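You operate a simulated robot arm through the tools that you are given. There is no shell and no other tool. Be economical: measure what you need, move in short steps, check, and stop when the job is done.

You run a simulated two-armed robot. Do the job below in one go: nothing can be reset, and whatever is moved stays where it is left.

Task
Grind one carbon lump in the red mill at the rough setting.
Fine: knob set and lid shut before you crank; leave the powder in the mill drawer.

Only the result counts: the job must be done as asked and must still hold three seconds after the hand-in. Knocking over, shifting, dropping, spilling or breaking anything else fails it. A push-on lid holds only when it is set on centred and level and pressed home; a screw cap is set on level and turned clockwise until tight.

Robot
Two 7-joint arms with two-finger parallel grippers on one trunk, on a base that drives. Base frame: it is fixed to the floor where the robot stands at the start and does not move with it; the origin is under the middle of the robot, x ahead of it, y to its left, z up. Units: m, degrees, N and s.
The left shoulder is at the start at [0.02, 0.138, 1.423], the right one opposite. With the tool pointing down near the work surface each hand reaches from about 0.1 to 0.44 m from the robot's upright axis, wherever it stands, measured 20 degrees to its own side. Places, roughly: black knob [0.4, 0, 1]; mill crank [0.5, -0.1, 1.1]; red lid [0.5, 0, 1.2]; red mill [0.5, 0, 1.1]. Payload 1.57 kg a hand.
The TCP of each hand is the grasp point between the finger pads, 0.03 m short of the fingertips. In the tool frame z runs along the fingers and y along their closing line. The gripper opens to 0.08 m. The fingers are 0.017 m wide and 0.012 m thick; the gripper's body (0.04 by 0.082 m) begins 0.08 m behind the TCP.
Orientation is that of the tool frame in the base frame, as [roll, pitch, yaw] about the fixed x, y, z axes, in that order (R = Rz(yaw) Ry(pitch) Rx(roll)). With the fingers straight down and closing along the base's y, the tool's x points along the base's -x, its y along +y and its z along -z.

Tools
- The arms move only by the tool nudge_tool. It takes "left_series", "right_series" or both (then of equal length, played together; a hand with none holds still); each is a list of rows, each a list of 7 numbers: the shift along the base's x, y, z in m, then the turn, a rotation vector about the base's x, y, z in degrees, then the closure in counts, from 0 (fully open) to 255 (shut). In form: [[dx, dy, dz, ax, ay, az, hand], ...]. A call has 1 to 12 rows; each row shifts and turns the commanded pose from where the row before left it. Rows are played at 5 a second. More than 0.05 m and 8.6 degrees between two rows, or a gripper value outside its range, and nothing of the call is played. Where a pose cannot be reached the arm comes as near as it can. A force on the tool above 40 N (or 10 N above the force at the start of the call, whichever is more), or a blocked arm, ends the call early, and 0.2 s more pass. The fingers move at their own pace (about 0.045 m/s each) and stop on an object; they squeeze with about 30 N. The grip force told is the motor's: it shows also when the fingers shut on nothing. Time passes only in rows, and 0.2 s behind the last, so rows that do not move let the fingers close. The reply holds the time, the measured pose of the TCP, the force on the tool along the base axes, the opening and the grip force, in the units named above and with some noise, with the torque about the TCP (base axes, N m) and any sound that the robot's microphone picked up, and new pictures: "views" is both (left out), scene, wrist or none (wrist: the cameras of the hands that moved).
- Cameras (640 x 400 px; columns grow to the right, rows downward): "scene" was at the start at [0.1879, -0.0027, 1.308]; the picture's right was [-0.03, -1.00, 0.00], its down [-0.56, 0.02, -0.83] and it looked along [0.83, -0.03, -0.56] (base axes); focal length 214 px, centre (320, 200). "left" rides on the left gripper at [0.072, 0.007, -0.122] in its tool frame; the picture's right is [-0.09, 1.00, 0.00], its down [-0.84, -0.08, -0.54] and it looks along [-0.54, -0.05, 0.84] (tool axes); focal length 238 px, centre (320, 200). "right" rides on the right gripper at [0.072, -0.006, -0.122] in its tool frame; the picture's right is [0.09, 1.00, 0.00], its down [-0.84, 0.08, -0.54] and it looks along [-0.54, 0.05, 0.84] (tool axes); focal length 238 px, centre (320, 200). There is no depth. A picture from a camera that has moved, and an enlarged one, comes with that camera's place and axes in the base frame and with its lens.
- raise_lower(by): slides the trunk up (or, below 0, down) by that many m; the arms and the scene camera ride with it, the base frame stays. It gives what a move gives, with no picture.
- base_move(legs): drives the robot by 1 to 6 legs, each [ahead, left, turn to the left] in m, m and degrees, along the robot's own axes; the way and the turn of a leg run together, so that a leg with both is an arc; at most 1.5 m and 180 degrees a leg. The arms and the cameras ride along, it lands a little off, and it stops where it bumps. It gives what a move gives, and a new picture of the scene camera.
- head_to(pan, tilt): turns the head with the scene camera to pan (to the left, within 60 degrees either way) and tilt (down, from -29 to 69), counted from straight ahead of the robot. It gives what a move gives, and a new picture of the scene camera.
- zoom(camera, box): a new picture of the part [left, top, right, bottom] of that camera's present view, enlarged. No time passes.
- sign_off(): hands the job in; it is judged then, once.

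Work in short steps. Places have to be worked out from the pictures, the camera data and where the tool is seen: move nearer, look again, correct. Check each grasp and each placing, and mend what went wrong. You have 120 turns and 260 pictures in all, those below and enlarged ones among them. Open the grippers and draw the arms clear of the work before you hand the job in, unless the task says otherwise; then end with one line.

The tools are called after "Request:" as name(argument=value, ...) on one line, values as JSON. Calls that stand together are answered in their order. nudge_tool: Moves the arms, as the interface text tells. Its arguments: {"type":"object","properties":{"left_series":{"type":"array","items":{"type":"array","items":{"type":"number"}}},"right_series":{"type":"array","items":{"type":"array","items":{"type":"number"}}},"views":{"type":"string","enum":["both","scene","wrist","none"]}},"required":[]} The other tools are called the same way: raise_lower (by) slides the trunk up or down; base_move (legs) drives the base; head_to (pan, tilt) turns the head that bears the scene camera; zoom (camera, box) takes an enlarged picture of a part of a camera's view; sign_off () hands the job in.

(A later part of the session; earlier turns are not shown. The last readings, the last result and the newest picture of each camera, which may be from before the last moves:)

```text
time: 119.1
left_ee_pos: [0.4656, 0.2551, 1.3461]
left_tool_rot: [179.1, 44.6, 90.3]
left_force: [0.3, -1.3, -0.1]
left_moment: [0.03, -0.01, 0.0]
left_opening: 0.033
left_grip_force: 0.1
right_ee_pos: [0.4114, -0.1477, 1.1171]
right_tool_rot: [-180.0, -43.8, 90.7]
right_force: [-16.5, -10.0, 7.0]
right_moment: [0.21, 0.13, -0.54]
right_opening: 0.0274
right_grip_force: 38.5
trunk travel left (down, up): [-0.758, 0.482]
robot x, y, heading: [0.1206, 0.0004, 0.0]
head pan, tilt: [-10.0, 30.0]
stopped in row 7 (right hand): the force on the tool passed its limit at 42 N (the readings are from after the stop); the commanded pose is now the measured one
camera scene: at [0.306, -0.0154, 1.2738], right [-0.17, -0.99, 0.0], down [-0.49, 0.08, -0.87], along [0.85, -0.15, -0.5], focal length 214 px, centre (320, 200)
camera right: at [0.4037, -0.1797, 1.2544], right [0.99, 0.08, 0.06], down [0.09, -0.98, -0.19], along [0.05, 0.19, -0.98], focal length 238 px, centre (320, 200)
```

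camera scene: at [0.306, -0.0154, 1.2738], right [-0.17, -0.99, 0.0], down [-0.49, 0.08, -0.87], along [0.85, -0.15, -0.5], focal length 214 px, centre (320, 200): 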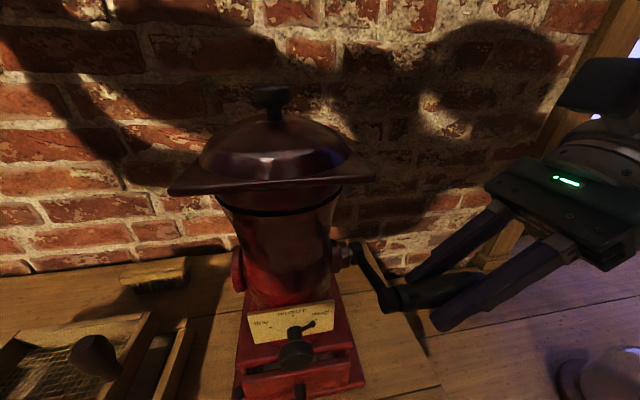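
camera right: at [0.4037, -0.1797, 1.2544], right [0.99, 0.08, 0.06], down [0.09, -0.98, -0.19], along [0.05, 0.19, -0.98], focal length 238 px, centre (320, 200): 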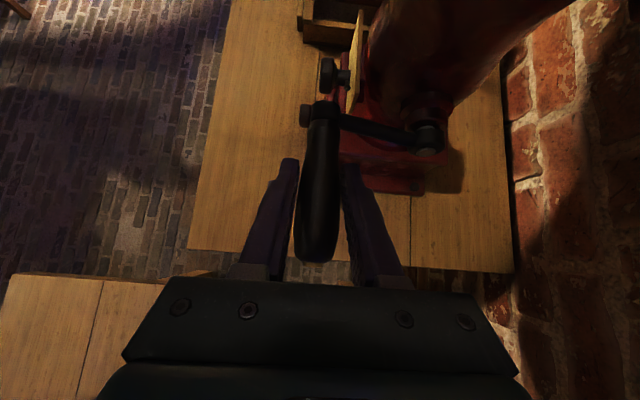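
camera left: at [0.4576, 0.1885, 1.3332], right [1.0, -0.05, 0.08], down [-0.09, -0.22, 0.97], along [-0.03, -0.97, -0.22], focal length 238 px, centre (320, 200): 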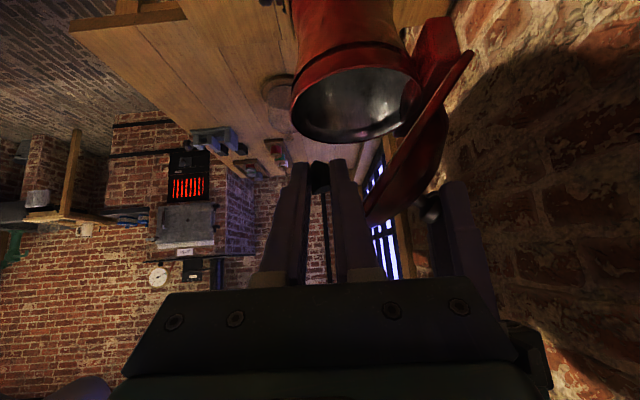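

Fitting the three measured points gives a better circle: centre (0.4895, 1.091), r 0.082. The handle is still firmly held at the 162° position. I'll continue over the top on the corrected circle.

Request:
nudge_tool(right_series=[[0.0099, 0, 0.0202, 0, 0, 0, 255], [0.0153, 0, 0.017, 0, 0, 0, 255], [0.0194, 0, 0.0122, 0, 0, 0, 255], [0.022, 0, 0.0063, 0, 0, 0, 255], [0.0229, 0, 0, 0, 0, 0, 255], [0.022, 0, -0.0063, 0, 0, 0, 255], [0.0194, 0, -0.0122, 0, 0, 0, 255], [0, 0, 0, 0, 0, 0, 255]], views="none")

```text
time: 119.6
left_ee_pos: [0.4651, 0.2549, 1.344]
left_tool_rot: [179.1, 44.6, 90.5]
left_force: [0.5, 0.1, -0.5]
left_moment: [0.04, 0.0, -0.01]
left_opening: 0.0331
left_grip_force: 0.1
right_ee_pos: [0.4214, -0.146, 1.1426]
right_tool_rot: [-179.8, -44.0, 90.8]
right_force: [-14.2, -9.2, 14.5]
right_moment: [-0.4, 0.16, -0.82]
right_opening: 0.0278
right_grip_force: 38.3
trunk travel left (down, up): [-0.758, 0.482]
robot x, y, heading: [0.1181, 0.0024, 0.2]
head pan, tilt: [-10.0, 30.0]
stopped in row 2 (right hand): the force on the tool passed its limit at 42 N (the readings are from after the stop); the commanded pose is now the measured one
```

There is still an outward radial load here. I'll look at the hub and handle from the wrist camera before going on.

Request:
zoom(camera="right", box=[240, 40, 480, 280])

Request:
zoom(camera="scene", box=[300, 200, 500, 360])

```text
1.67 times, centred on (360, 160) of right
camera zoom: at [0.4164, -0.1798, 1.2794], right [0.99, 0.08, 0.06], down [0.1, -0.98, -0.19], along [0.04, 0.19, -0.98], focal length 397 px, centre (253, 267)
```

zoom: 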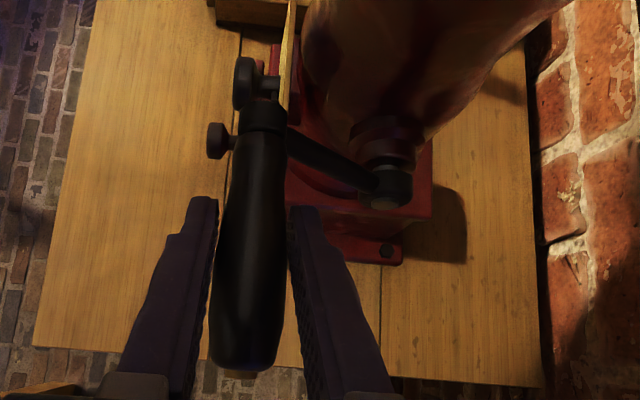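

```text
2.50 times, centred on (400, 280) of scene
camera zoom: at [0.3061, -0.0157, 1.2739], right [-0.17, -0.99, 0.0], down [-0.49, 0.08, -0.87], along [0.85, -0.15, -0.5], focal length 536 px, centre (120, 0)
```

zoom: 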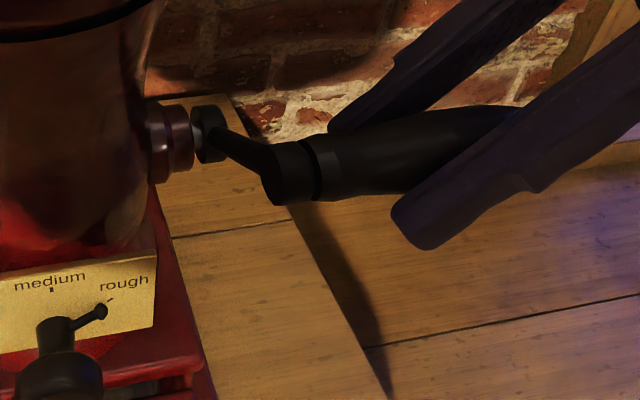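

The images put the hub at (0.490, 1.094) and r about 0.083, and the knob clearly reads "rough". The load is likely grinding resistance at speed, so I'll go slower at 8° per row.

Request:
nudge_tool(right_series=[[0.0082, 0, 0.0083, 0, 0, 0, 255], [0.0085, 0, 0.0079, 0, 0, 0, 255], [0.0095, 0, 0.0066, 0, 0, 0, 255], [0.0104, 0, 0.0052, 0, 0, 0, 255], [0.0109, 0, 0.0037, 0, 0, 0, 255], [0.0114, 0, 0.0021, 0, 0, 0, 255], [0.0116, 0, 0.0006, 0, 0, 0, 255], [0.0115, 0, -0.0011, 0, 0, 0, 255], [0.0113, 0, -0.0027, 0, 0, 0, 255], [0.0108, 0, -0.0042, 0, 0, 0, 255], [0.0101, 0, -0.0056, 0, 0, 0, 255], [0.0092, 0, -0.0071, 0, 0, 0, 255]], views="both")

```text
time: 120.1
left_ee_pos: [0.4653, 0.2546, 1.3448]
left_tool_rot: [179.0, 44.6, 90.3]
left_force: [0.5, -0.7, -0.5]
left_moment: [0.01, 0.0, 0.02]
left_opening: 0.033
left_grip_force: 0.0
right_ee_pos: [0.4312, -0.1455, 1.1541]
right_tool_rot: [-179.5, -43.8, 91.0]
right_force: [-14.1, -8.5, 12.5]
right_moment: [-0.41, 0.11, -0.78]
right_opening: 0.0278
right_grip_force: 38.0
trunk travel left (down, up): [-0.758, 0.482]
robot x, y, heading: [0.1211, 0.0023, 0.0]
head pan, tilt: [-10.0, 30.0]
stopped in row 2 (right hand): the force on the tool passed its limit at 41 N (the readings are from after the stop); the commanded pose is now the measured one
camera scene: at [0.3058, -0.0159, 1.2737], right [-0.17, -0.99, 0.0], down [-0.49, 0.08, -0.87], along [0.85, -0.15, -0.5], focal length 214 px, centre (320, 200)
camera right: at [0.4266, -0.1797, 1.2907], right [0.99, 0.09, 0.06], down [0.1, -0.98, -0.19], along [0.04, 0.19, -0.98], focal length 238 px, centre (320, 200)
```

scene: 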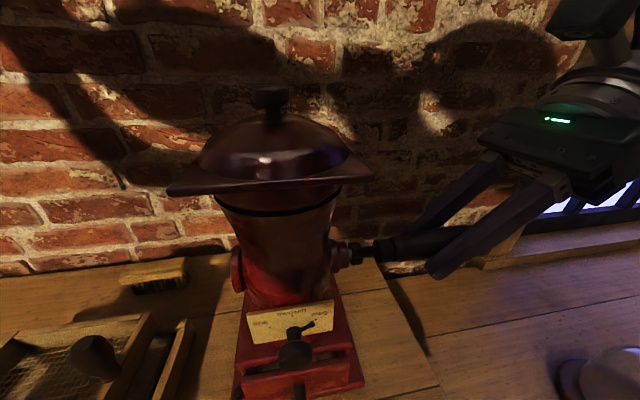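
right: 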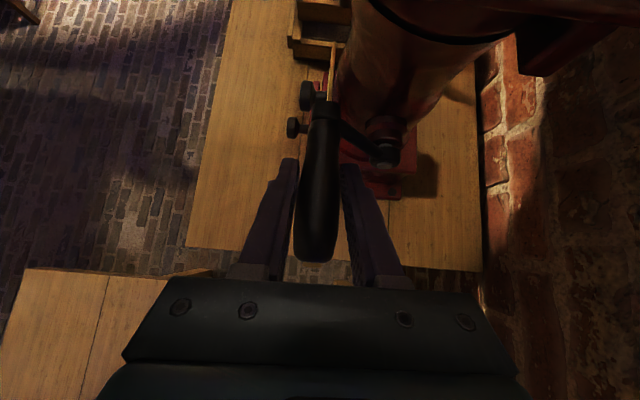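

There is built-up grip stress: a steady offset of about 20 N plus torque. I'll open slightly to relax it, regrip, and continue slowly.

Request:
nudge_tool(right_series=[[0, 0, 0, 0, 0, 0, 140], [0, 0, 0, 0, 0, 0, 140], [0, 0, 0, 0, 0, 0, 255], [0, 0, 0, 0, 0, 0, 255], [0.0085, 0, 0.0079, 0, 0, 0, 255], [0.0095, 0, 0.0066, 0, 0, 0, 255], [0.0104, 0, 0.0052, 0, 0, 0, 255], [0.0109, 0, 0.0037, 0, 0, 0, 255], [0.0114, 0, 0.0021, 0, 0, 0, 255], [0.0116, 0, 0.0006, 0, 0, 0, 255]], views="wrist")

```text
time: 122.3
left_ee_pos: [0.4645, 0.256, 1.3462]
left_tool_rot: [179.1, 44.5, 90.4]
left_force: [0.1, -0.4, 0.1]
left_moment: [-0.02, -0.03, 0.0]
left_opening: 0.0329
left_grip_force: 0.0
right_ee_pos: [0.4939, -0.1437, 1.1771]
right_tool_rot: [-179.6, -43.9, 90.9]
right_force: [-3.0, 4.0, -15.8]
right_moment: [0.23, 0.02, -1.04]
right_opening: 0.0276
right_grip_force: 38.3
trunk travel left (down, up): [-0.758, 0.482]
robot x, y, heading: [0.118, 0.0015, 0.1]
head pan, tilt: [-10.0, 30.0]
camera right: at [0.4892, -0.1775, 1.3146], right [0.99, 0.09, 0.06], down [0.1, -0.98, -0.19], along [0.04, 0.2, -0.98], focal length 238 px, centre (320, 200)
```

right: 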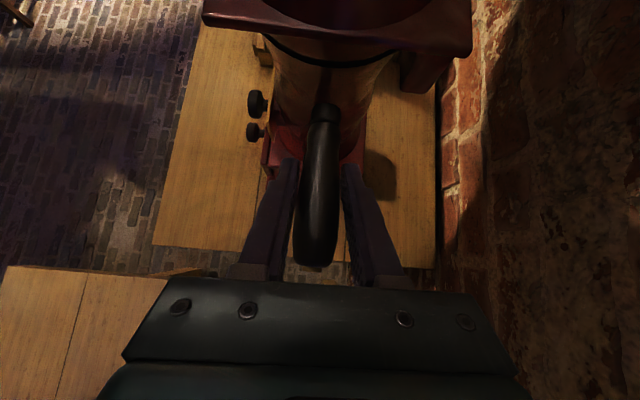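

The crank is at the top, and 2r is about 0.167, so the centre is (0.490, 1.0935) with r 0.0836. The far side is at the reach limit and the motion here is tangent to x, so I'll drive the base 2 cm ahead, carrying the handle along.

Request:
base_move(legs=[[0.02, 0, 0]])

```text
time: 123.1
left_ee_pos: [0.4847, 0.258, 1.3456]
left_tool_rot: [179.1, 44.5, 90.5]
left_force: [0.2, 0.0, 0.0]
left_moment: [0.0, -0.01, 0.01]
left_opening: 0.0332
left_grip_force: 0.0
right_ee_pos: [0.5126, -0.1432, 1.176]
right_tool_rot: [-179.1, -43.8, 90.8]
right_force: [-4.5, 5.8, -33.5]
right_moment: [-0.74, 0.01, -0.81]
right_opening: 0.0277
right_grip_force: 38.3
trunk travel left (down, up): [-0.758, 0.482]
robot x, y, heading: [0.1375, -0.0034, -0.2]
head pan, tilt: [-10.0, 30.0]
camera scene: at [0.3251, -0.0135, 1.273], right [-0.17, -0.99, 0.0], down [-0.5, 0.09, -0.86], along [0.85, -0.15, -0.5], focal length 214 px, centre (320, 200)
```

scene: 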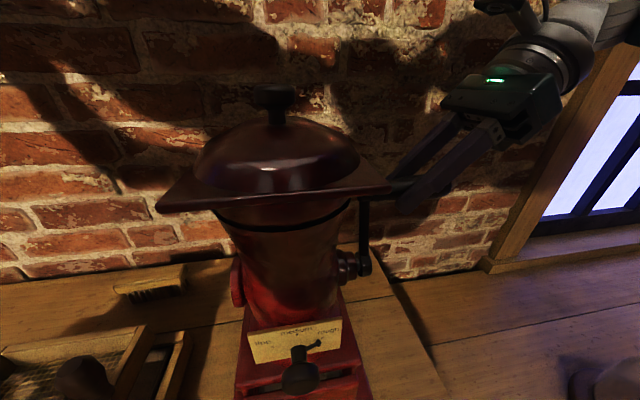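

That carried it to about 74°. I'll relieve the 6 mm of height error and continue down the back side.

Request:
nudge_tool(right_series=[[0.006, 0, -0.009, 0, 0, 0, 255], [0.0114, 0, -0.005, 0, 0, 0, 255], [0.0115, 0, -0.0063, 0, 0, 0, 255], [0.0104, 0, -0.008, 0, 0, 0, 255], [0.0091, 0, -0.0095, 0, 0, 0, 255], [0.0074, 0, -0.0108, 0, 0, 0, 255], [0.0056, 0, -0.0118, 0, 0, 0, 255], [0.0038, 0, -0.0126, 0, 0, 0, 255], [0.0017, 0, -0.013, 0, 0, 0, 255], [-0.0004, 0, -0.0131, 0, 0, 0, 255], [-0.0023, 0, -0.0129, 0, 0, 0, 255], [-0.0044, 0, -0.0124, 0, 0, 0, 255]], views="wrist")

```text
time: 125.7
left_ee_pos: [0.4842, 0.2558, 1.3461]
left_tool_rot: [179.2, 44.5, 90.6]
left_force: [0.0, -0.2, -0.7]
left_moment: [0.0, 0.05, 0.0]
left_opening: 0.0332
left_grip_force: 0.1
right_ee_pos: [0.5674, -0.1443, 1.0529]
right_tool_rot: [-178.6, -43.9, 90.8]
right_force: [-30.9, 4.4, 20.5]
right_moment: [-0.66, 0.25, -0.72]
right_opening: 0.028
right_grip_force: 38.3
trunk travel left (down, up): [-0.758, 0.482]
robot x, y, heading: [0.1337, 0.0014, 0.2]
head pan, tilt: [-10.0, 30.0]
camera right: at [0.5633, -0.1775, 1.1893], right [0.99, 0.1, 0.05], down [0.1, -0.98, -0.19], along [0.03, 0.19, -0.98], focal length 238 px, centre (320, 200)
```

right: 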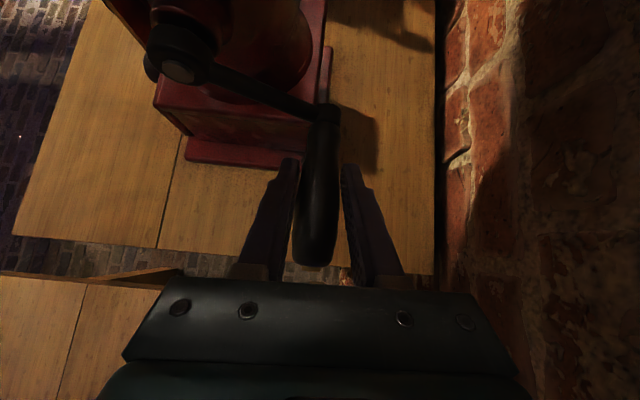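

A full turn is done. I'll relax the grip to zero the stress and read the true commanded pose before the next turn.

Request:
nudge_tool(right_series=[[0, 0, 0, 0, 0, 0, 140], [0, 0, 0, 0, 0, 0, 140]], views="wrist")

```text
time: 126.3
left_ee_pos: [0.4853, 0.2564, 1.3464]
left_tool_rot: [179.0, 44.6, 90.3]
left_force: [0.2, -0.7, -0.3]
left_moment: [-0.01, 0.02, 0.01]
left_opening: 0.033
left_grip_force: 0.0
right_ee_pos: [0.5708, -0.1449, 1.0529]
right_tool_rot: [-179.5, -43.6, 90.9]
right_force: [-2.5, -0.5, -0.5]
right_moment: [-0.05, 0.02, -0.01]
right_opening: 0.0387
right_grip_force: 2.0
trunk travel left (down, up): [-0.758, 0.482]
robot x, y, heading: [0.1414, 0.0011, -0.1]
head pan, tilt: [-10.0, 30.0]
camera right: at [0.5666, -0.1776, 1.1896], right [0.99, 0.09, 0.06], down [0.1, -0.98, -0.19], along [0.04, 0.19, -0.98], focal length 238 px, centre (320, 200)
```

right: 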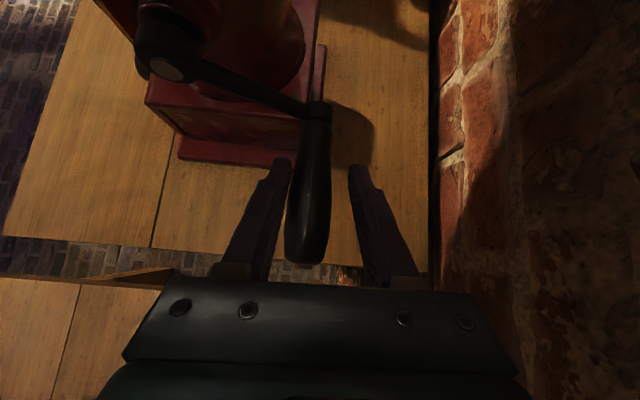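

The grip is relaxed. I'll recentre on the handle, regrip, and run the next half turn on the circle (0.490, 1.093, r 0.0838).

Request:
nudge_tool(right_series=[[-0.005, 0, 0.003, 0, 0, 0, 140], [0, 0, 0, 0, 0, 0, 255], [0, 0, 0, 0, 0, 0, 255], [-0.0155, 0, -0.0211, 0, 0, 0, 255], [-0.021, 0, -0.0158, 0, 0, 0, 255], [-0.0247, 0, -0.0085, 0, 0, 0, 255], [-0.0263, 0, -0.0005, 0, 0, 0, 255], [-0.025, 0, 0.0077, 0, 0, 0, 255], [-0.0215, 0, 0.015, 0, 0, 0, 255], [-0.0158, 0, 0.021, 0, 0, 0, 255], [-0.0085, 0, 0.0247, 0, 0, 0, 255], [-0.0005, 0, 0.0263, 0, 0, 0, 255]], views="none")

```text
time: 128.9
left_ee_pos: [0.4844, 0.2553, 1.346]
left_tool_rot: [179.2, 44.5, 90.4]
left_force: [0.2, 0.7, 0.4]
left_moment: [0.01, -0.01, 0.04]
left_opening: 0.0332
left_grip_force: 0.0
right_ee_pos: [0.4073, -0.1447, 1.103]
right_tool_rot: [-178.8, -43.5, 90.7]
right_force: [-18.3, -2.6, -2.4]
right_moment: [0.36, 0.19, -0.59]
right_opening: 0.028
right_grip_force: 38.3
trunk travel left (down, up): [-0.758, 0.482]
robot x, y, heading: [0.1352, 0.0018, 0.1]
head pan, tilt: [-10.0, 30.0]
```

Half a turn went cleanly. I'll relax and regrip briefly, then do the next half over the top.

Request:
nudge_tool(right_series=[[-0.001, 0, 0, 0, 0, 0, 160], [0, 0, 0, 0, 0, 0, 255], [0, 0, 0, 0, 0, 0, 255], [0.0077, 0, 0.025, 0, 0, 0, 255], [0.015, 0, 0.0215, 0, 0, 0, 255], [0.021, 0, 0.0158, 0, 0, 0, 255], [0.0247, 0, 0.0085, 0, 0, 0, 255], [0.0263, 0, 0.0005, 0, 0, 0, 255], [0.025, 0, -0.0077, 0, 0, 0, 255], [0.0215, 0, -0.015, 0, 0, 0, 255], [0.0158, 0, -0.021, 0, 0, 0, 255], [0.0085, 0, -0.0247, 0, 0, 0, 255]], views="none")

```text
time: 130.2
left_ee_pos: [0.4858, 0.2559, 1.344]
left_tool_rot: [179.0, 44.5, 90.3]
left_force: [0.8, 0.5, -0.2]
left_moment: [0.0, 0.04, 0.02]
left_opening: 0.0331
left_grip_force: 0.1
right_ee_pos: [0.432, -0.1438, 1.1551]
right_tool_rot: [-179.1, -43.9, 90.9]
right_force: [-12.0, -3.7, 13.8]
right_moment: [-0.56, 0.14, -0.79]
right_opening: 0.0281
right_grip_force: 38.3
trunk travel left (down, up): [-0.758, 0.482]
robot x, y, heading: [0.1378, -0.0012, -0.3]
head pan, tilt: [-10.0, 30.0]
stopped in row 6 (right hand): the force on the tool passed its limit at 43 N (the readings are from after the stop); the commanded pose is now the measured one
```

It tripped again in the upper-left quadrant. I'll add mid-way relaxes and use a slightly shifted centre (0.488, 1.094).

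Request:
nudge_tool(right_series=[[0, 0, 0, 0, 0, 0, 150], [0, 0, 0, 0, 0, 0, 255], [0, 0, 0, 0, 0, 0, 255], [0.0214, 0, 0.0149, 0, 0, 0, 255], [0.0251, 0, 0.007, 0, 0, 0, 255], [0.0261, 0, -0.0012, 0, 0, 0, 255], [0, 0, 0, 0, 0, 0, 150], [0, 0, 0, 0, 0, 0, 255], [0, 0, 0, 0, 0, 0, 255], [0.0245, 0, -0.0091, 0, 0, 0, 255], [0.0205, 0, -0.0163, 0, 0, 0, 255], [0.0144, 0, -0.0218, 0, 0, 0, 255]], views="scene")

```text
time: 132.8
left_ee_pos: [0.4876, 0.2558, 1.3469]
left_tool_rot: [178.8, 44.4, 90.2]
left_force: [0.5, -0.3, -0.9]
left_moment: [0.02, 0.01, 0.03]
left_opening: 0.033
left_grip_force: 0.0
right_ee_pos: [0.5679, -0.1446, 1.1283]
right_tool_rot: [-179.8, -44.2, 91.1]
right_force: [5.2, 0.0, 5.2]
right_moment: [0.71, -0.02, -1.34]
right_opening: 0.0283
right_grip_force: 38.1
trunk travel left (down, up): [-0.758, 0.482]
robot x, y, heading: [0.1381, 0.0023, -0.0]
head pan, tilt: [-10.0, 30.0]
camera scene: at [0.3276, -0.0146, 1.2742], right [-0.17, -0.99, 0.0], down [-0.49, 0.09, -0.87], along [0.85, -0.15, -0.5], focal length 214 px, centre (320, 200)
```

scene: 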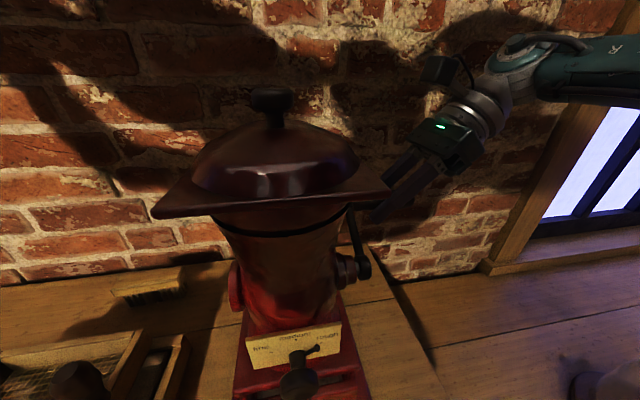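

The second turn is nearly complete. I'll continue with turn 3, relaxing between quarter arcs.

Request:
nudge_tool(right_series=[[0, 0, 0, 0, 0, 0, 150], [0, 0, 0, 0, 0, 0, 255], [0.0036, 0, -0.027, 0, 0, 0, 255], [-0.0018, 0, -0.0262, 0, 0, 0, 255], [-0.0099, 0, -0.0243, 0, 0, 0, 255], [-0.0168, 0, -0.02, 0, 0, 0, 255], [0, 0, 0, 0, 0, 0, 150], [0, 0, 0, 0, 0, 0, 255], [-0.0223, 0, -0.0139, 0, 0, 0, 255], [-0.0254, 0, -0.0064, 0, 0, 0, 255], [-0.0262, 0, 0.0018, 0, 0, 0, 255], [-0.0243, 0, 0.0099, 0, 0, 0, 255]], views="none")

```text
time: 133.8
left_ee_pos: [0.4868, 0.2568, 1.3468]
left_tool_rot: [178.6, 44.4, 90.2]
left_force: [0.6, -0.2, 0.0]
left_moment: [0.01, 0.01, 0.02]
left_opening: 0.0332
left_grip_force: 0.0
right_ee_pos: [0.5761, -0.1433, 1.0806]
right_tool_rot: [178.6, -44.2, 91.5]
right_force: [20.8, 4.5, -5.7]
right_moment: [-0.55, 0.01, -0.83]
right_opening: 0.0279
right_grip_force: 38.2
trunk travel left (down, up): [-0.758, 0.482]
robot x, y, heading: [0.1402, -0.0024, 0.2]
head pan, tilt: [-10.0, 30.0]
stopped in row 5 (right hand): the force on the tool passed its limit at 45 N (the readings are from after the stop); the commanded pose is now the measured one
```

The path is slightly wider in x than in z (a about 0.087, b about 0.083). I'll use that shape and continue.

Request:
nudge_tool(right_series=[[0, 0, 0, 0, 0, 0, 150], [0, 0, 0, 0, 0, 0, 255], [-0.0083, 0, -0.0248, 0, 0, 0, 255], [-0.0159, 0, -0.0211, 0, 0, 0, 255], [-0.0219, 0, -0.0154, 0, 0, 0, 255], [-0.0258, 0, -0.0082, 0, 0, 0, 255], [0, 0, 0, 0, 0, 0, 150], [0, 0, 0, 0, 0, 0, 255], [-0.0272, 0, -0.0002, 0, 0, 0, 255], [-0.026, 0, 0.0079, 0, 0, 0, 255], [-0.0221, 0, 0.0151, 0, 0, 0, 255], [-0.0161, 0, 0.0209, 0, 0, 0, 255]], views="none")

```text
time: 134.7
left_ee_pos: [0.4898, 0.2572, 1.3466]
left_tool_rot: [178.6, 44.4, 90.2]
left_force: [-0.8, 0.3, 0.2]
left_moment: [0.02, 0.0, -0.02]
left_opening: 0.0328
left_grip_force: 0.0
right_ee_pos: [0.5737, -0.1436, 1.057]
right_tool_rot: [177.0, -44.3, 91.9]
right_force: [30.5, 1.9, -8.0]
right_moment: [-0.26, 0.17, 0.01]
right_opening: 0.0279
right_grip_force: 27.5
trunk travel left (down, up): [-0.758, 0.482]
robot x, y, heading: [0.1397, 0.0032, 0.2]
head pan, tilt: [-10.0, 30.0]
stopped in row 4 (right hand): the force on the tool passed its limit at 44 N (the readings are from after the stop); the commanded pose is now the measured one
```

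The handle seems to be lagging the hand. I'll look at the grip.

Request:
nudge_tool(right_series=[[0, 0, 0, 0, 0, 0, 150], [0, 0, 0, 0, 0, 0, 150]], views="both")

Request:
zoom(camera="scene", box=[300, 180, 460, 320])

```text
time: 135.3
left_ee_pos: [0.4876, 0.2552, 1.3467]
left_tool_rot: [178.8, 44.4, 90.2]
left_force: [-0.2, -0.3, 0.6]
left_moment: [0.02, -0.02, 0.01]
left_opening: 0.0329
left_grip_force: 0.1
right_ee_pos: [0.566, -0.1425, 1.0549]
right_tool_rot: [178.1, -44.4, 91.6]
right_force: [8.2, 2.0, 0.0]
right_moment: [0.07, 0.03, -0.01]
right_opening: 0.0403
right_grip_force: 3.9
trunk travel left (down, up): [-0.758, 0.482]
robot x, y, heading: [0.136, -0.0022, 0.5]
head pan, tilt: [-10.0, 30.0]
camera scene: at [0.3286, -0.014, 1.2742], right [-0.17, -0.99, 0.0], down [-0.49, 0.09, -0.87], along [0.85, -0.15, -0.5], focal length 214 px, centre (320, 200)
camera right: at [0.5571, -0.1778, 1.1913], right [0.99, 0.07, 0.09], down [0.09, -0.98, -0.2], along [0.07, 0.2, -0.98], focal length 238 px, centre (320, 200)
```

scene: 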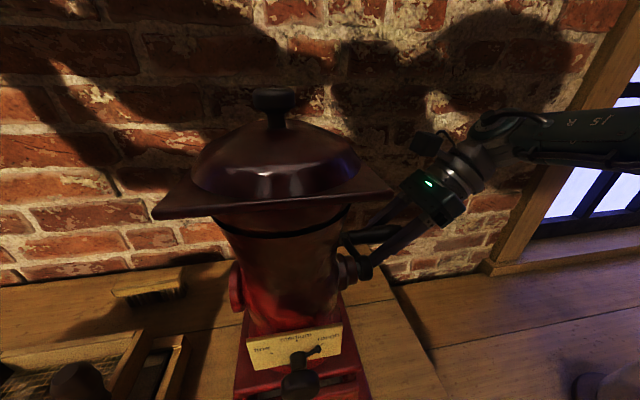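
right: 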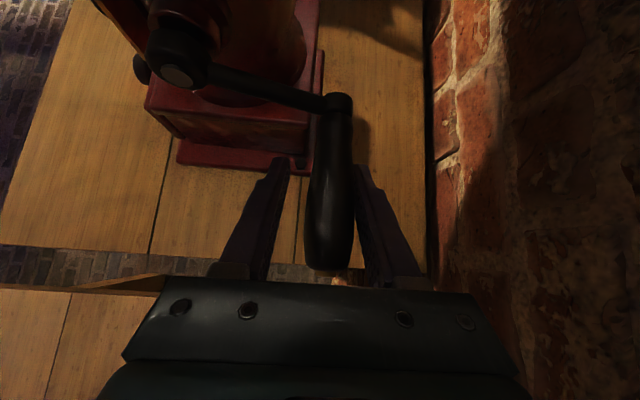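

```text
2.86 times, centred on (380, 250) of scene
camera zoom: at [0.3286, -0.014, 1.2742], right [-0.17, -0.99, 0.0], down [-0.49, 0.09, -0.87], along [0.85, -0.15, -0.5], focal length 613 px, centre (149, 57)
```

zoom: 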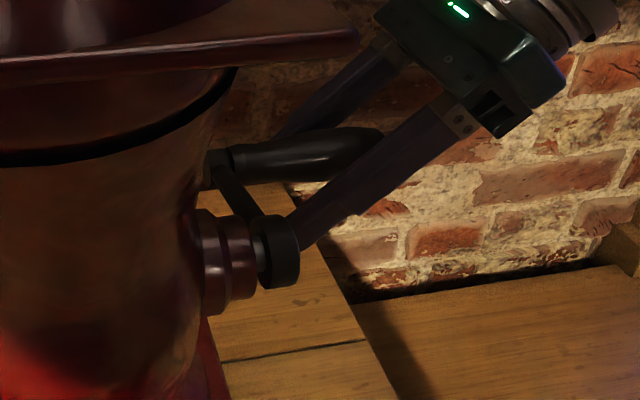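

The handle had slipped up the fingers: it is at (0.573, 1.070) while the TCP is 1.5 cm lower. I'll recentre on it, regrip, and continue with r about 0.085.

Request:
nudge_tool(right_series=[[0.006, 0, 0.0147, 0, 0, 0, 140], [0, 0, 0, 0, 0, 0, 255], [0, 0, 0, 0, 0, 0, 255], [-0.009, 0, -0.0204, 0, 0, 0, 255], [-0.0139, 0, -0.0173, 0, 0, 0, 255], [-0.0178, 0, -0.0132, 0, 0, 0, 255], [-0.0206, 0, -0.0082, 0, 0, 0, 255], [-0.0221, 0, -0.0025, 0, 0, 0, 255], [-0.0219, 0, 0.0033, 0, 0, 0, 255], [-0.0204, 0, 0.0088, 0, 0, 0, 255], [-0.0173, 0, 0.0139, 0, 0, 0, 255], [0, 0, 0, 0, 0, 0, 255]], views="wrist")

```text
time: 137.9
left_ee_pos: [0.4885, 0.2574, 1.3475]
left_tool_rot: [178.8, 44.4, 90.2]
left_force: [-0.1, 0.0, -0.3]
left_moment: [0.03, 0.02, -0.01]
left_opening: 0.0332
left_grip_force: 0.0
right_ee_pos: [0.4306, -0.1441, 1.034]
right_tool_rot: [178.1, -44.3, 91.6]
right_force: [9.2, 0.7, 4.2]
right_moment: [-0.58, -0.09, -0.48]
right_opening: 0.0277
right_grip_force: 38.4
trunk travel left (down, up): [-0.758, 0.482]
robot x, y, heading: [0.1389, -0.0002, 0.2]
head pan, tilt: [-10.0, 30.0]
camera right: at [0.4207, -0.178, 1.1701], right [0.99, 0.07, 0.09], down [0.09, -0.98, -0.19], along [0.07, 0.2, -0.98], focal length 238 px, centre (320, 200)
```

right: 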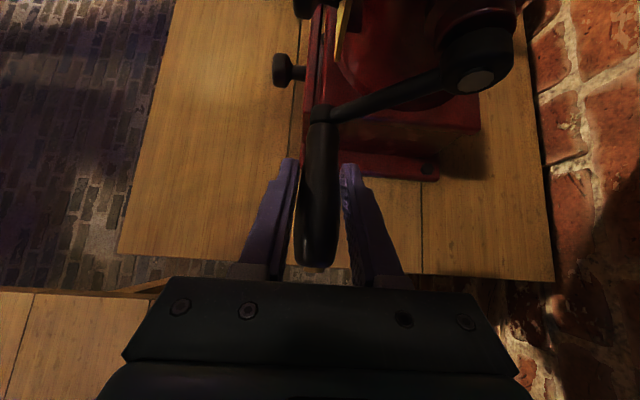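

Forces are low now. I'll continue the rest of this turn over the top on the same circle, without relaxing.

Request:
nudge_tool(right_series=[[-0.0132, 0, 0.0178, 0, 0, 0, 255], [-0.0082, 0, 0.0206, 0, 0, 0, 255], [-0.0025, 0, 0.0221, 0, 0, 0, 255], [0.0033, 0, 0.0219, 0, 0, 0, 255], [0.0088, 0, 0.0204, 0, 0, 0, 255], [0.0139, 0, 0.0173, 0, 0, 0, 255], [0.0178, 0, 0.0132, 0, 0, 0, 255], [0.0206, 0, 0.0082, 0, 0, 0, 255], [0.0221, 0, 0.0025, 0, 0, 0, 255], [0.0219, 0, -0.0033, 0, 0, 0, 255], [0.0204, 0, -0.0088, 0, 0, 0, 255], [0.0173, 0, -0.0139, 0, 0, 0, 255]], views="wrist")

```text
time: 140.5
left_ee_pos: [0.4874, 0.2577, 1.3461]
left_tool_rot: [178.9, 44.4, 90.3]
left_force: [0.7, -0.2, 0.9]
left_moment: [-0.01, 0.02, -0.03]
left_opening: 0.0331
left_grip_force: 0.1
right_ee_pos: [0.5514, -0.1442, 1.1525]
right_tool_rot: [178.1, -44.4, 91.6]
right_force: [1.3, 0.8, 5.0]
right_moment: [0.34, -0.01, -0.3]
right_opening: 0.0275
right_grip_force: 37.5
trunk travel left (down, up): [-0.758, 0.482]
robot x, y, heading: [0.1377, 0.0019, 0.3]
head pan, tilt: [-10.0, 30.0]
camera right: at [0.5425, -0.1783, 1.289], right [0.99, 0.07, 0.09], down [0.09, -0.98, -0.2], along [0.07, 0.2, -0.98], focal length 238 px, centre (320, 200)
```

right: 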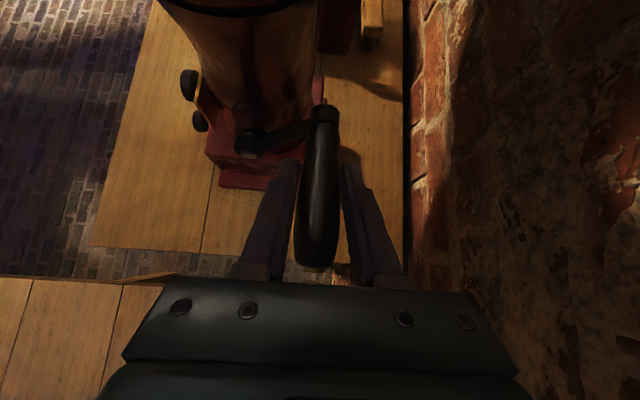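

The circle is dialled in with minimal force. I'll do another full turn with two half-turn calls.

Request:
nudge_tool(right_series=[[0.0132, 0, -0.0178, 0, 0, 0, 255], [0.0082, 0, -0.0206, 0, 0, 0, 255], [0.0025, 0, -0.0221, 0, 0, 0, 255], [-0.0033, 0, -0.0219, 0, 0, 0, 255], [-0.0088, 0, -0.0204, 0, 0, 0, 255], [-0.0139, 0, -0.0173, 0, 0, 0, 255], [-0.0178, 0, -0.0132, 0, 0, 0, 255], [-0.0206, 0, -0.0082, 0, 0, 0, 255], [-0.0221, 0, -0.0025, 0, 0, 0, 255], [-0.0219, 0, 0.0033, 0, 0, 0, 255], [-0.0204, 0, 0.0088, 0, 0, 0, 255], [-0.0173, 0, 0.0139, 0, 0, 0, 255]], views="none")

Request:
nudge_tool(right_series=[[-0.0132, 0, 0.0178, 0, 0, 0, 255], [-0.0082, 0, 0.0206, 0, 0, 0, 255], [-0.0025, 0, 0.0221, 0, 0, 0, 255], [0.0033, 0, 0.0219, 0, 0, 0, 255], [0.0088, 0, 0.0204, 0, 0, 0, 255], [0.0139, 0, 0.0173, 0, 0, 0, 255], [0.0178, 0, 0.0132, 0, 0, 0, 255], [0.0206, 0, 0.0082, 0, 0, 0, 255], [0.0221, 0, 0.0025, 0, 0, 0, 255], [0.0219, 0, -0.0033, 0, 0, 0, 255], [0.0204, 0, -0.0088, 0, 0, 0, 255], [0.0173, 0, -0.0139, 0, 0, 0, 255]], views="none")

```text
time: 143.1
left_ee_pos: [0.488, 0.2561, 1.346]
left_tool_rot: [178.9, 44.6, 90.2]
left_force: [-0.3, 0.1, -1.1]
left_moment: [0.01, -0.01, 0.01]
left_opening: 0.033
left_grip_force: 0.0
right_ee_pos: [0.43, -0.1441, 1.0343]
right_tool_rot: [178.3, -44.2, 91.5]
right_force: [1.4, -5.2, -3.4]
right_moment: [0.06, -0.04, -0.15]
right_opening: 0.0278
right_grip_force: 38.3
trunk travel left (down, up): [-0.758, 0.482]
robot x, y, heading: [0.1391, 0.0015, 0.2]
head pan, tilt: [-10.0, 30.0]
```

```text
time: 145.7
left_ee_pos: [0.4884, 0.2565, 1.3461]
left_tool_rot: [179.0, 44.5, 90.3]
left_force: [0.1, 0.8, -0.1]
left_moment: [-0.03, 0.04, -0.01]
left_opening: 0.0331
left_grip_force: 0.0
right_ee_pos: [0.5526, -0.1435, 1.1521]
right_tool_rot: [178.1, -44.5, 91.5]
right_force: [3.7, 0.4, 7.1]
right_moment: [1.07, -0.02, -0.23]
right_opening: 0.0274
right_grip_force: 38.2
trunk travel left (down, up): [-0.758, 0.482]
robot x, y, heading: [0.1413, -0.0028, 0.1]
head pan, tilt: [-10.0, 30.0]
```

Very smooth. I'll do two more turns.

Request:
nudge_tool(right_series=[[0.0132, 0, -0.0178, 0, 0, 0, 255], [0.0082, 0, -0.0206, 0, 0, 0, 255], [0.0025, 0, -0.0221, 0, 0, 0, 255], [-0.0033, 0, -0.0219, 0, 0, 0, 255], [-0.0088, 0, -0.0204, 0, 0, 0, 255], [-0.0139, 0, -0.0173, 0, 0, 0, 255], [-0.0178, 0, -0.0132, 0, 0, 0, 255], [-0.0206, 0, -0.0082, 0, 0, 0, 255], [-0.0221, 0, -0.0025, 0, 0, 0, 255], [-0.0219, 0, 0.0033, 0, 0, 0, 255], [-0.0204, 0, 0.0088, 0, 0, 0, 255], [-0.0173, 0, 0.0139, 0, 0, 0, 255]], views="none")

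Request:
nudge_tool(right_series=[[-0.0132, 0, 0.0178, 0, 0, 0, 255], [-0.0082, 0, 0.0206, 0, 0, 0, 255], [-0.0025, 0, 0.0221, 0, 0, 0, 255], [0.0033, 0, 0.0219, 0, 0, 0, 255], [0.0088, 0, 0.0204, 0, 0, 0, 255], [0.0139, 0, 0.0173, 0, 0, 0, 255], [0.0178, 0, 0.0132, 0, 0, 0, 255], [0.0206, 0, 0.0082, 0, 0, 0, 255], [0.0221, 0, 0.0025, 0, 0, 0, 255], [0.0219, 0, -0.0033, 0, 0, 0, 255], [0.0204, 0, -0.0088, 0, 0, 0, 255], [0.0173, 0, -0.0139, 0, 0, 0, 255]], views="none")

Request:
nudge_tool(right_series=[[0.0132, 0, -0.0178, 0, 0, 0, 255], [0.0082, 0, -0.0206, 0, 0, 0, 255], [0.0025, 0, -0.0221, 0, 0, 0, 255], [-0.0033, 0, -0.0219, 0, 0, 0, 255], [-0.0088, 0, -0.0204, 0, 0, 0, 255], [-0.0139, 0, -0.0173, 0, 0, 0, 255], [-0.0178, 0, -0.0132, 0, 0, 0, 255], [-0.0206, 0, -0.0082, 0, 0, 0, 255], [-0.0221, 0, -0.0025, 0, 0, 0, 255], [-0.0219, 0, 0.0033, 0, 0, 0, 255], [-0.0204, 0, 0.0088, 0, 0, 0, 255], [-0.0173, 0, 0.0139, 0, 0, 0, 255]], views="none")

Request:
nudge_tool(right_series=[[-0.0132, 0, 0.0178, 0, 0, 0, 255], [-0.0082, 0, 0.0206, 0, 0, 0, 255], [-0.0025, 0, 0.0221, 0, 0, 0, 255], [0.0033, 0, 0.0219, 0, 0, 0, 255], [0.0088, 0, 0.0204, 0, 0, 0, 255], [0.0139, 0, 0.0173, 0, 0, 0, 255], [0.0178, 0, 0.0132, 0, 0, 0, 255], [0.0206, 0, 0.0082, 0, 0, 0, 255], [0.0221, 0, 0.0025, 0, 0, 0, 255], [0.0219, 0, -0.0033, 0, 0, 0, 255], [0.0204, 0, -0.0088, 0, 0, 0, 255], [0.0173, 0, -0.0139, 0, 0, 0, 255]], views="both")

```text
time: 148.3
left_ee_pos: [0.4878, 0.2563, 1.3471]
left_tool_rot: [178.7, 44.5, 90.3]
left_force: [0.4, -0.8, 0.1]
left_moment: [0.02, 0.03, -0.03]
left_opening: 0.033
left_grip_force: 0.0
right_ee_pos: [0.4299, -0.1434, 1.0345]
right_tool_rot: [178.1, -44.2, 91.7]
right_force: [6.2, -2.1, 1.1]
right_moment: [-0.12, -0.07, -0.2]
right_opening: 0.0276
right_grip_force: 38.1
trunk travel left (down, up): [-0.758, 0.482]
robot x, y, heading: [0.1401, -0.0006, 0.1]
head pan, tilt: [-10.0, 30.0]
```

```text
time: 150.9
left_ee_pos: [0.4882, 0.2564, 1.3477]
left_tool_rot: [178.7, 44.4, 90.3]
left_force: [-0.6, -0.5, -0.1]
left_moment: [-0.02, 0.02, 0.0]
left_opening: 0.0328
left_grip_force: 0.0
right_ee_pos: [0.5532, -0.143, 1.1531]
right_tool_rot: [178.1, -44.5, 91.7]
right_force: [5.7, 3.1, 9.4]
right_moment: [0.27, -0.03, -0.67]
right_opening: 0.0275
right_grip_force: 38.3
trunk travel left (down, up): [-0.758, 0.482]
robot x, y, heading: [0.1411, 0.0032, 0.1]
head pan, tilt: [-10.0, 30.0]
```

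```text
time: 153.5
left_ee_pos: [0.4875, 0.2565, 1.3468]
left_tool_rot: [178.8, 44.5, 90.2]
left_force: [0.0, 0.3, 0.2]
left_moment: [0.0, -0.01, 0.02]
left_opening: 0.033
left_grip_force: 0.0
right_ee_pos: [0.4301, -0.1436, 1.0344]
right_tool_rot: [177.9, -44.4, 91.7]
right_force: [11.5, 2.9, 5.2]
right_moment: [0.55, -0.1, -0.24]
right_opening: 0.0278
right_grip_force: 37.8
trunk travel left (down, up): [-0.758, 0.482]
robot x, y, heading: [0.138, 0.0045, 0.1]
head pan, tilt: [-10.0, 30.0]
```

```text
time: 156.1
left_ee_pos: [0.4871, 0.2564, 1.3462]
left_tool_rot: [178.8, 44.5, 90.3]
left_force: [-0.5, 0.3, 0.4]
left_moment: [0.01, 0.01, 0.04]
left_opening: 0.0332
left_grip_force: 0.1
right_ee_pos: [0.5532, -0.1435, 1.1528]
right_tool_rot: [178.0, -44.4, 91.7]
right_force: [4.9, 0.5, 9.2]
right_moment: [-0.66, -0.08, -0.62]
right_opening: 0.0275
right_grip_force: 38.0
trunk travel left (down, up): [-0.758, 0.482]
robot x, y, heading: [0.1377, 0.0008, 0.5]
head pan, tilt: [-10.0, 30.0]
camera scene: at [0.3288, -0.0141, 1.2742], right [-0.17, -0.99, 0.0], down [-0.49, 0.08, -0.87], along [0.85, -0.15, -0.5], focal length 214 px, centre (320, 200)
camera right: at [0.5429, -0.1778, 1.2884], right [0.99, 0.07, 0.09], down [0.09, -0.98, -0.2], along [0.07, 0.2, -0.98], focal length 238 px, centre (320, 200)
```

scene: 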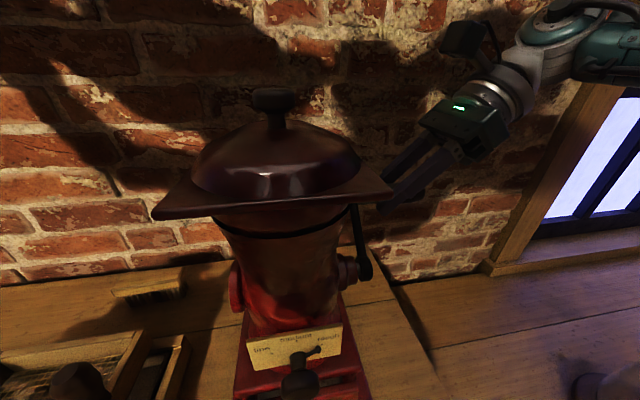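
right: 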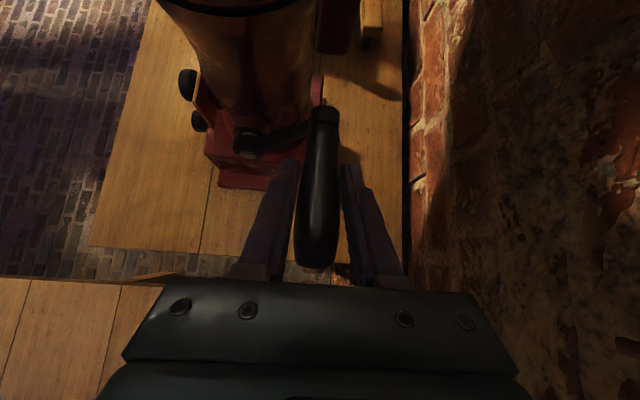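

About six turns are done. I'll look at the drawer gap and knob for evidence of powder.

Request:
head_to(pan=5, tilt=52)

Request:
zoom(camera="scene", box=[240, 180, 420, 330])

```text
time: 156.9
left_ee_pos: [0.4886, 0.2559, 1.3472]
left_tool_rot: [178.8, 44.5, 90.2]
left_force: [-0.4, 0.7, -0.2]
left_moment: [0.03, 0.0, -0.02]
left_opening: 0.0332
left_grip_force: 0.0
right_ee_pos: [0.5527, -0.1426, 1.152]
right_tool_rot: [177.8, -44.5, 91.7]
right_force: [10.8, 5.0, 7.8]
right_moment: [0.18, -0.12, -0.38]
right_opening: 0.0277
right_grip_force: 38.1
trunk travel left (down, up): [-0.758, 0.482]
robot x, y, heading: [0.1386, 0.0005, 0.1]
head pan, tilt: [5.0, 52.0]
camera scene: at [0.315, 0.0084, 1.2422], right [0.09, -1.0, 0.0], down [-0.78, -0.07, -0.62], along [0.62, 0.06, -0.79], focal length 214 px, centre (320, 200)
```

scene: 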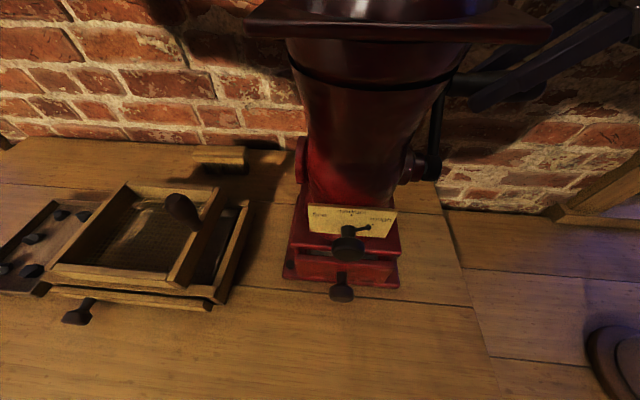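

```text
2.67 times, centred on (330, 255) of scene
camera zoom: at [0.315, 0.0084, 1.2422], right [0.09, -1.0, 0.0], down [-0.78, -0.07, -0.62], along [0.62, 0.06, -0.79], focal length 572 px, centre (293, 53)
```

zoom: 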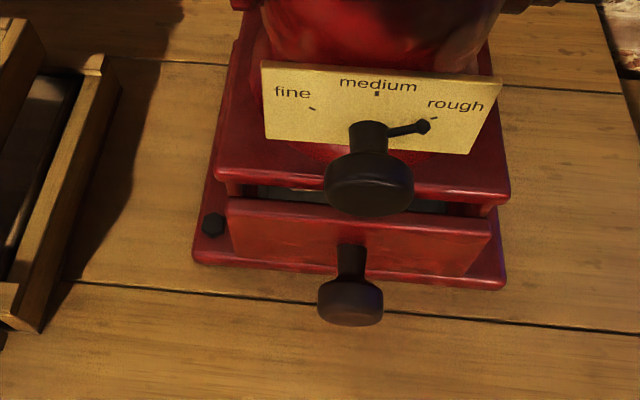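

Request:
zoom(camera="scene", box=[295, 220, 395, 265])

```text
6.40 times, centred on (345, 242) of scene
camera zoom: at [0.315, 0.0084, 1.2422], right [0.09, -1.0, 0.0], down [-0.78, -0.07, -0.62], along [0.62, 0.06, -0.79], focal length 1373 px, centre (160, -72)
```

zoom: 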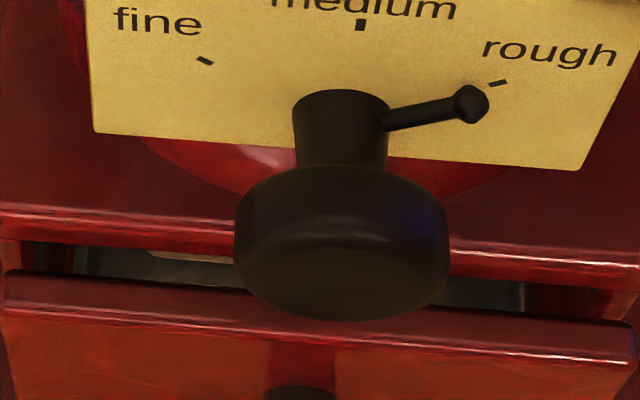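

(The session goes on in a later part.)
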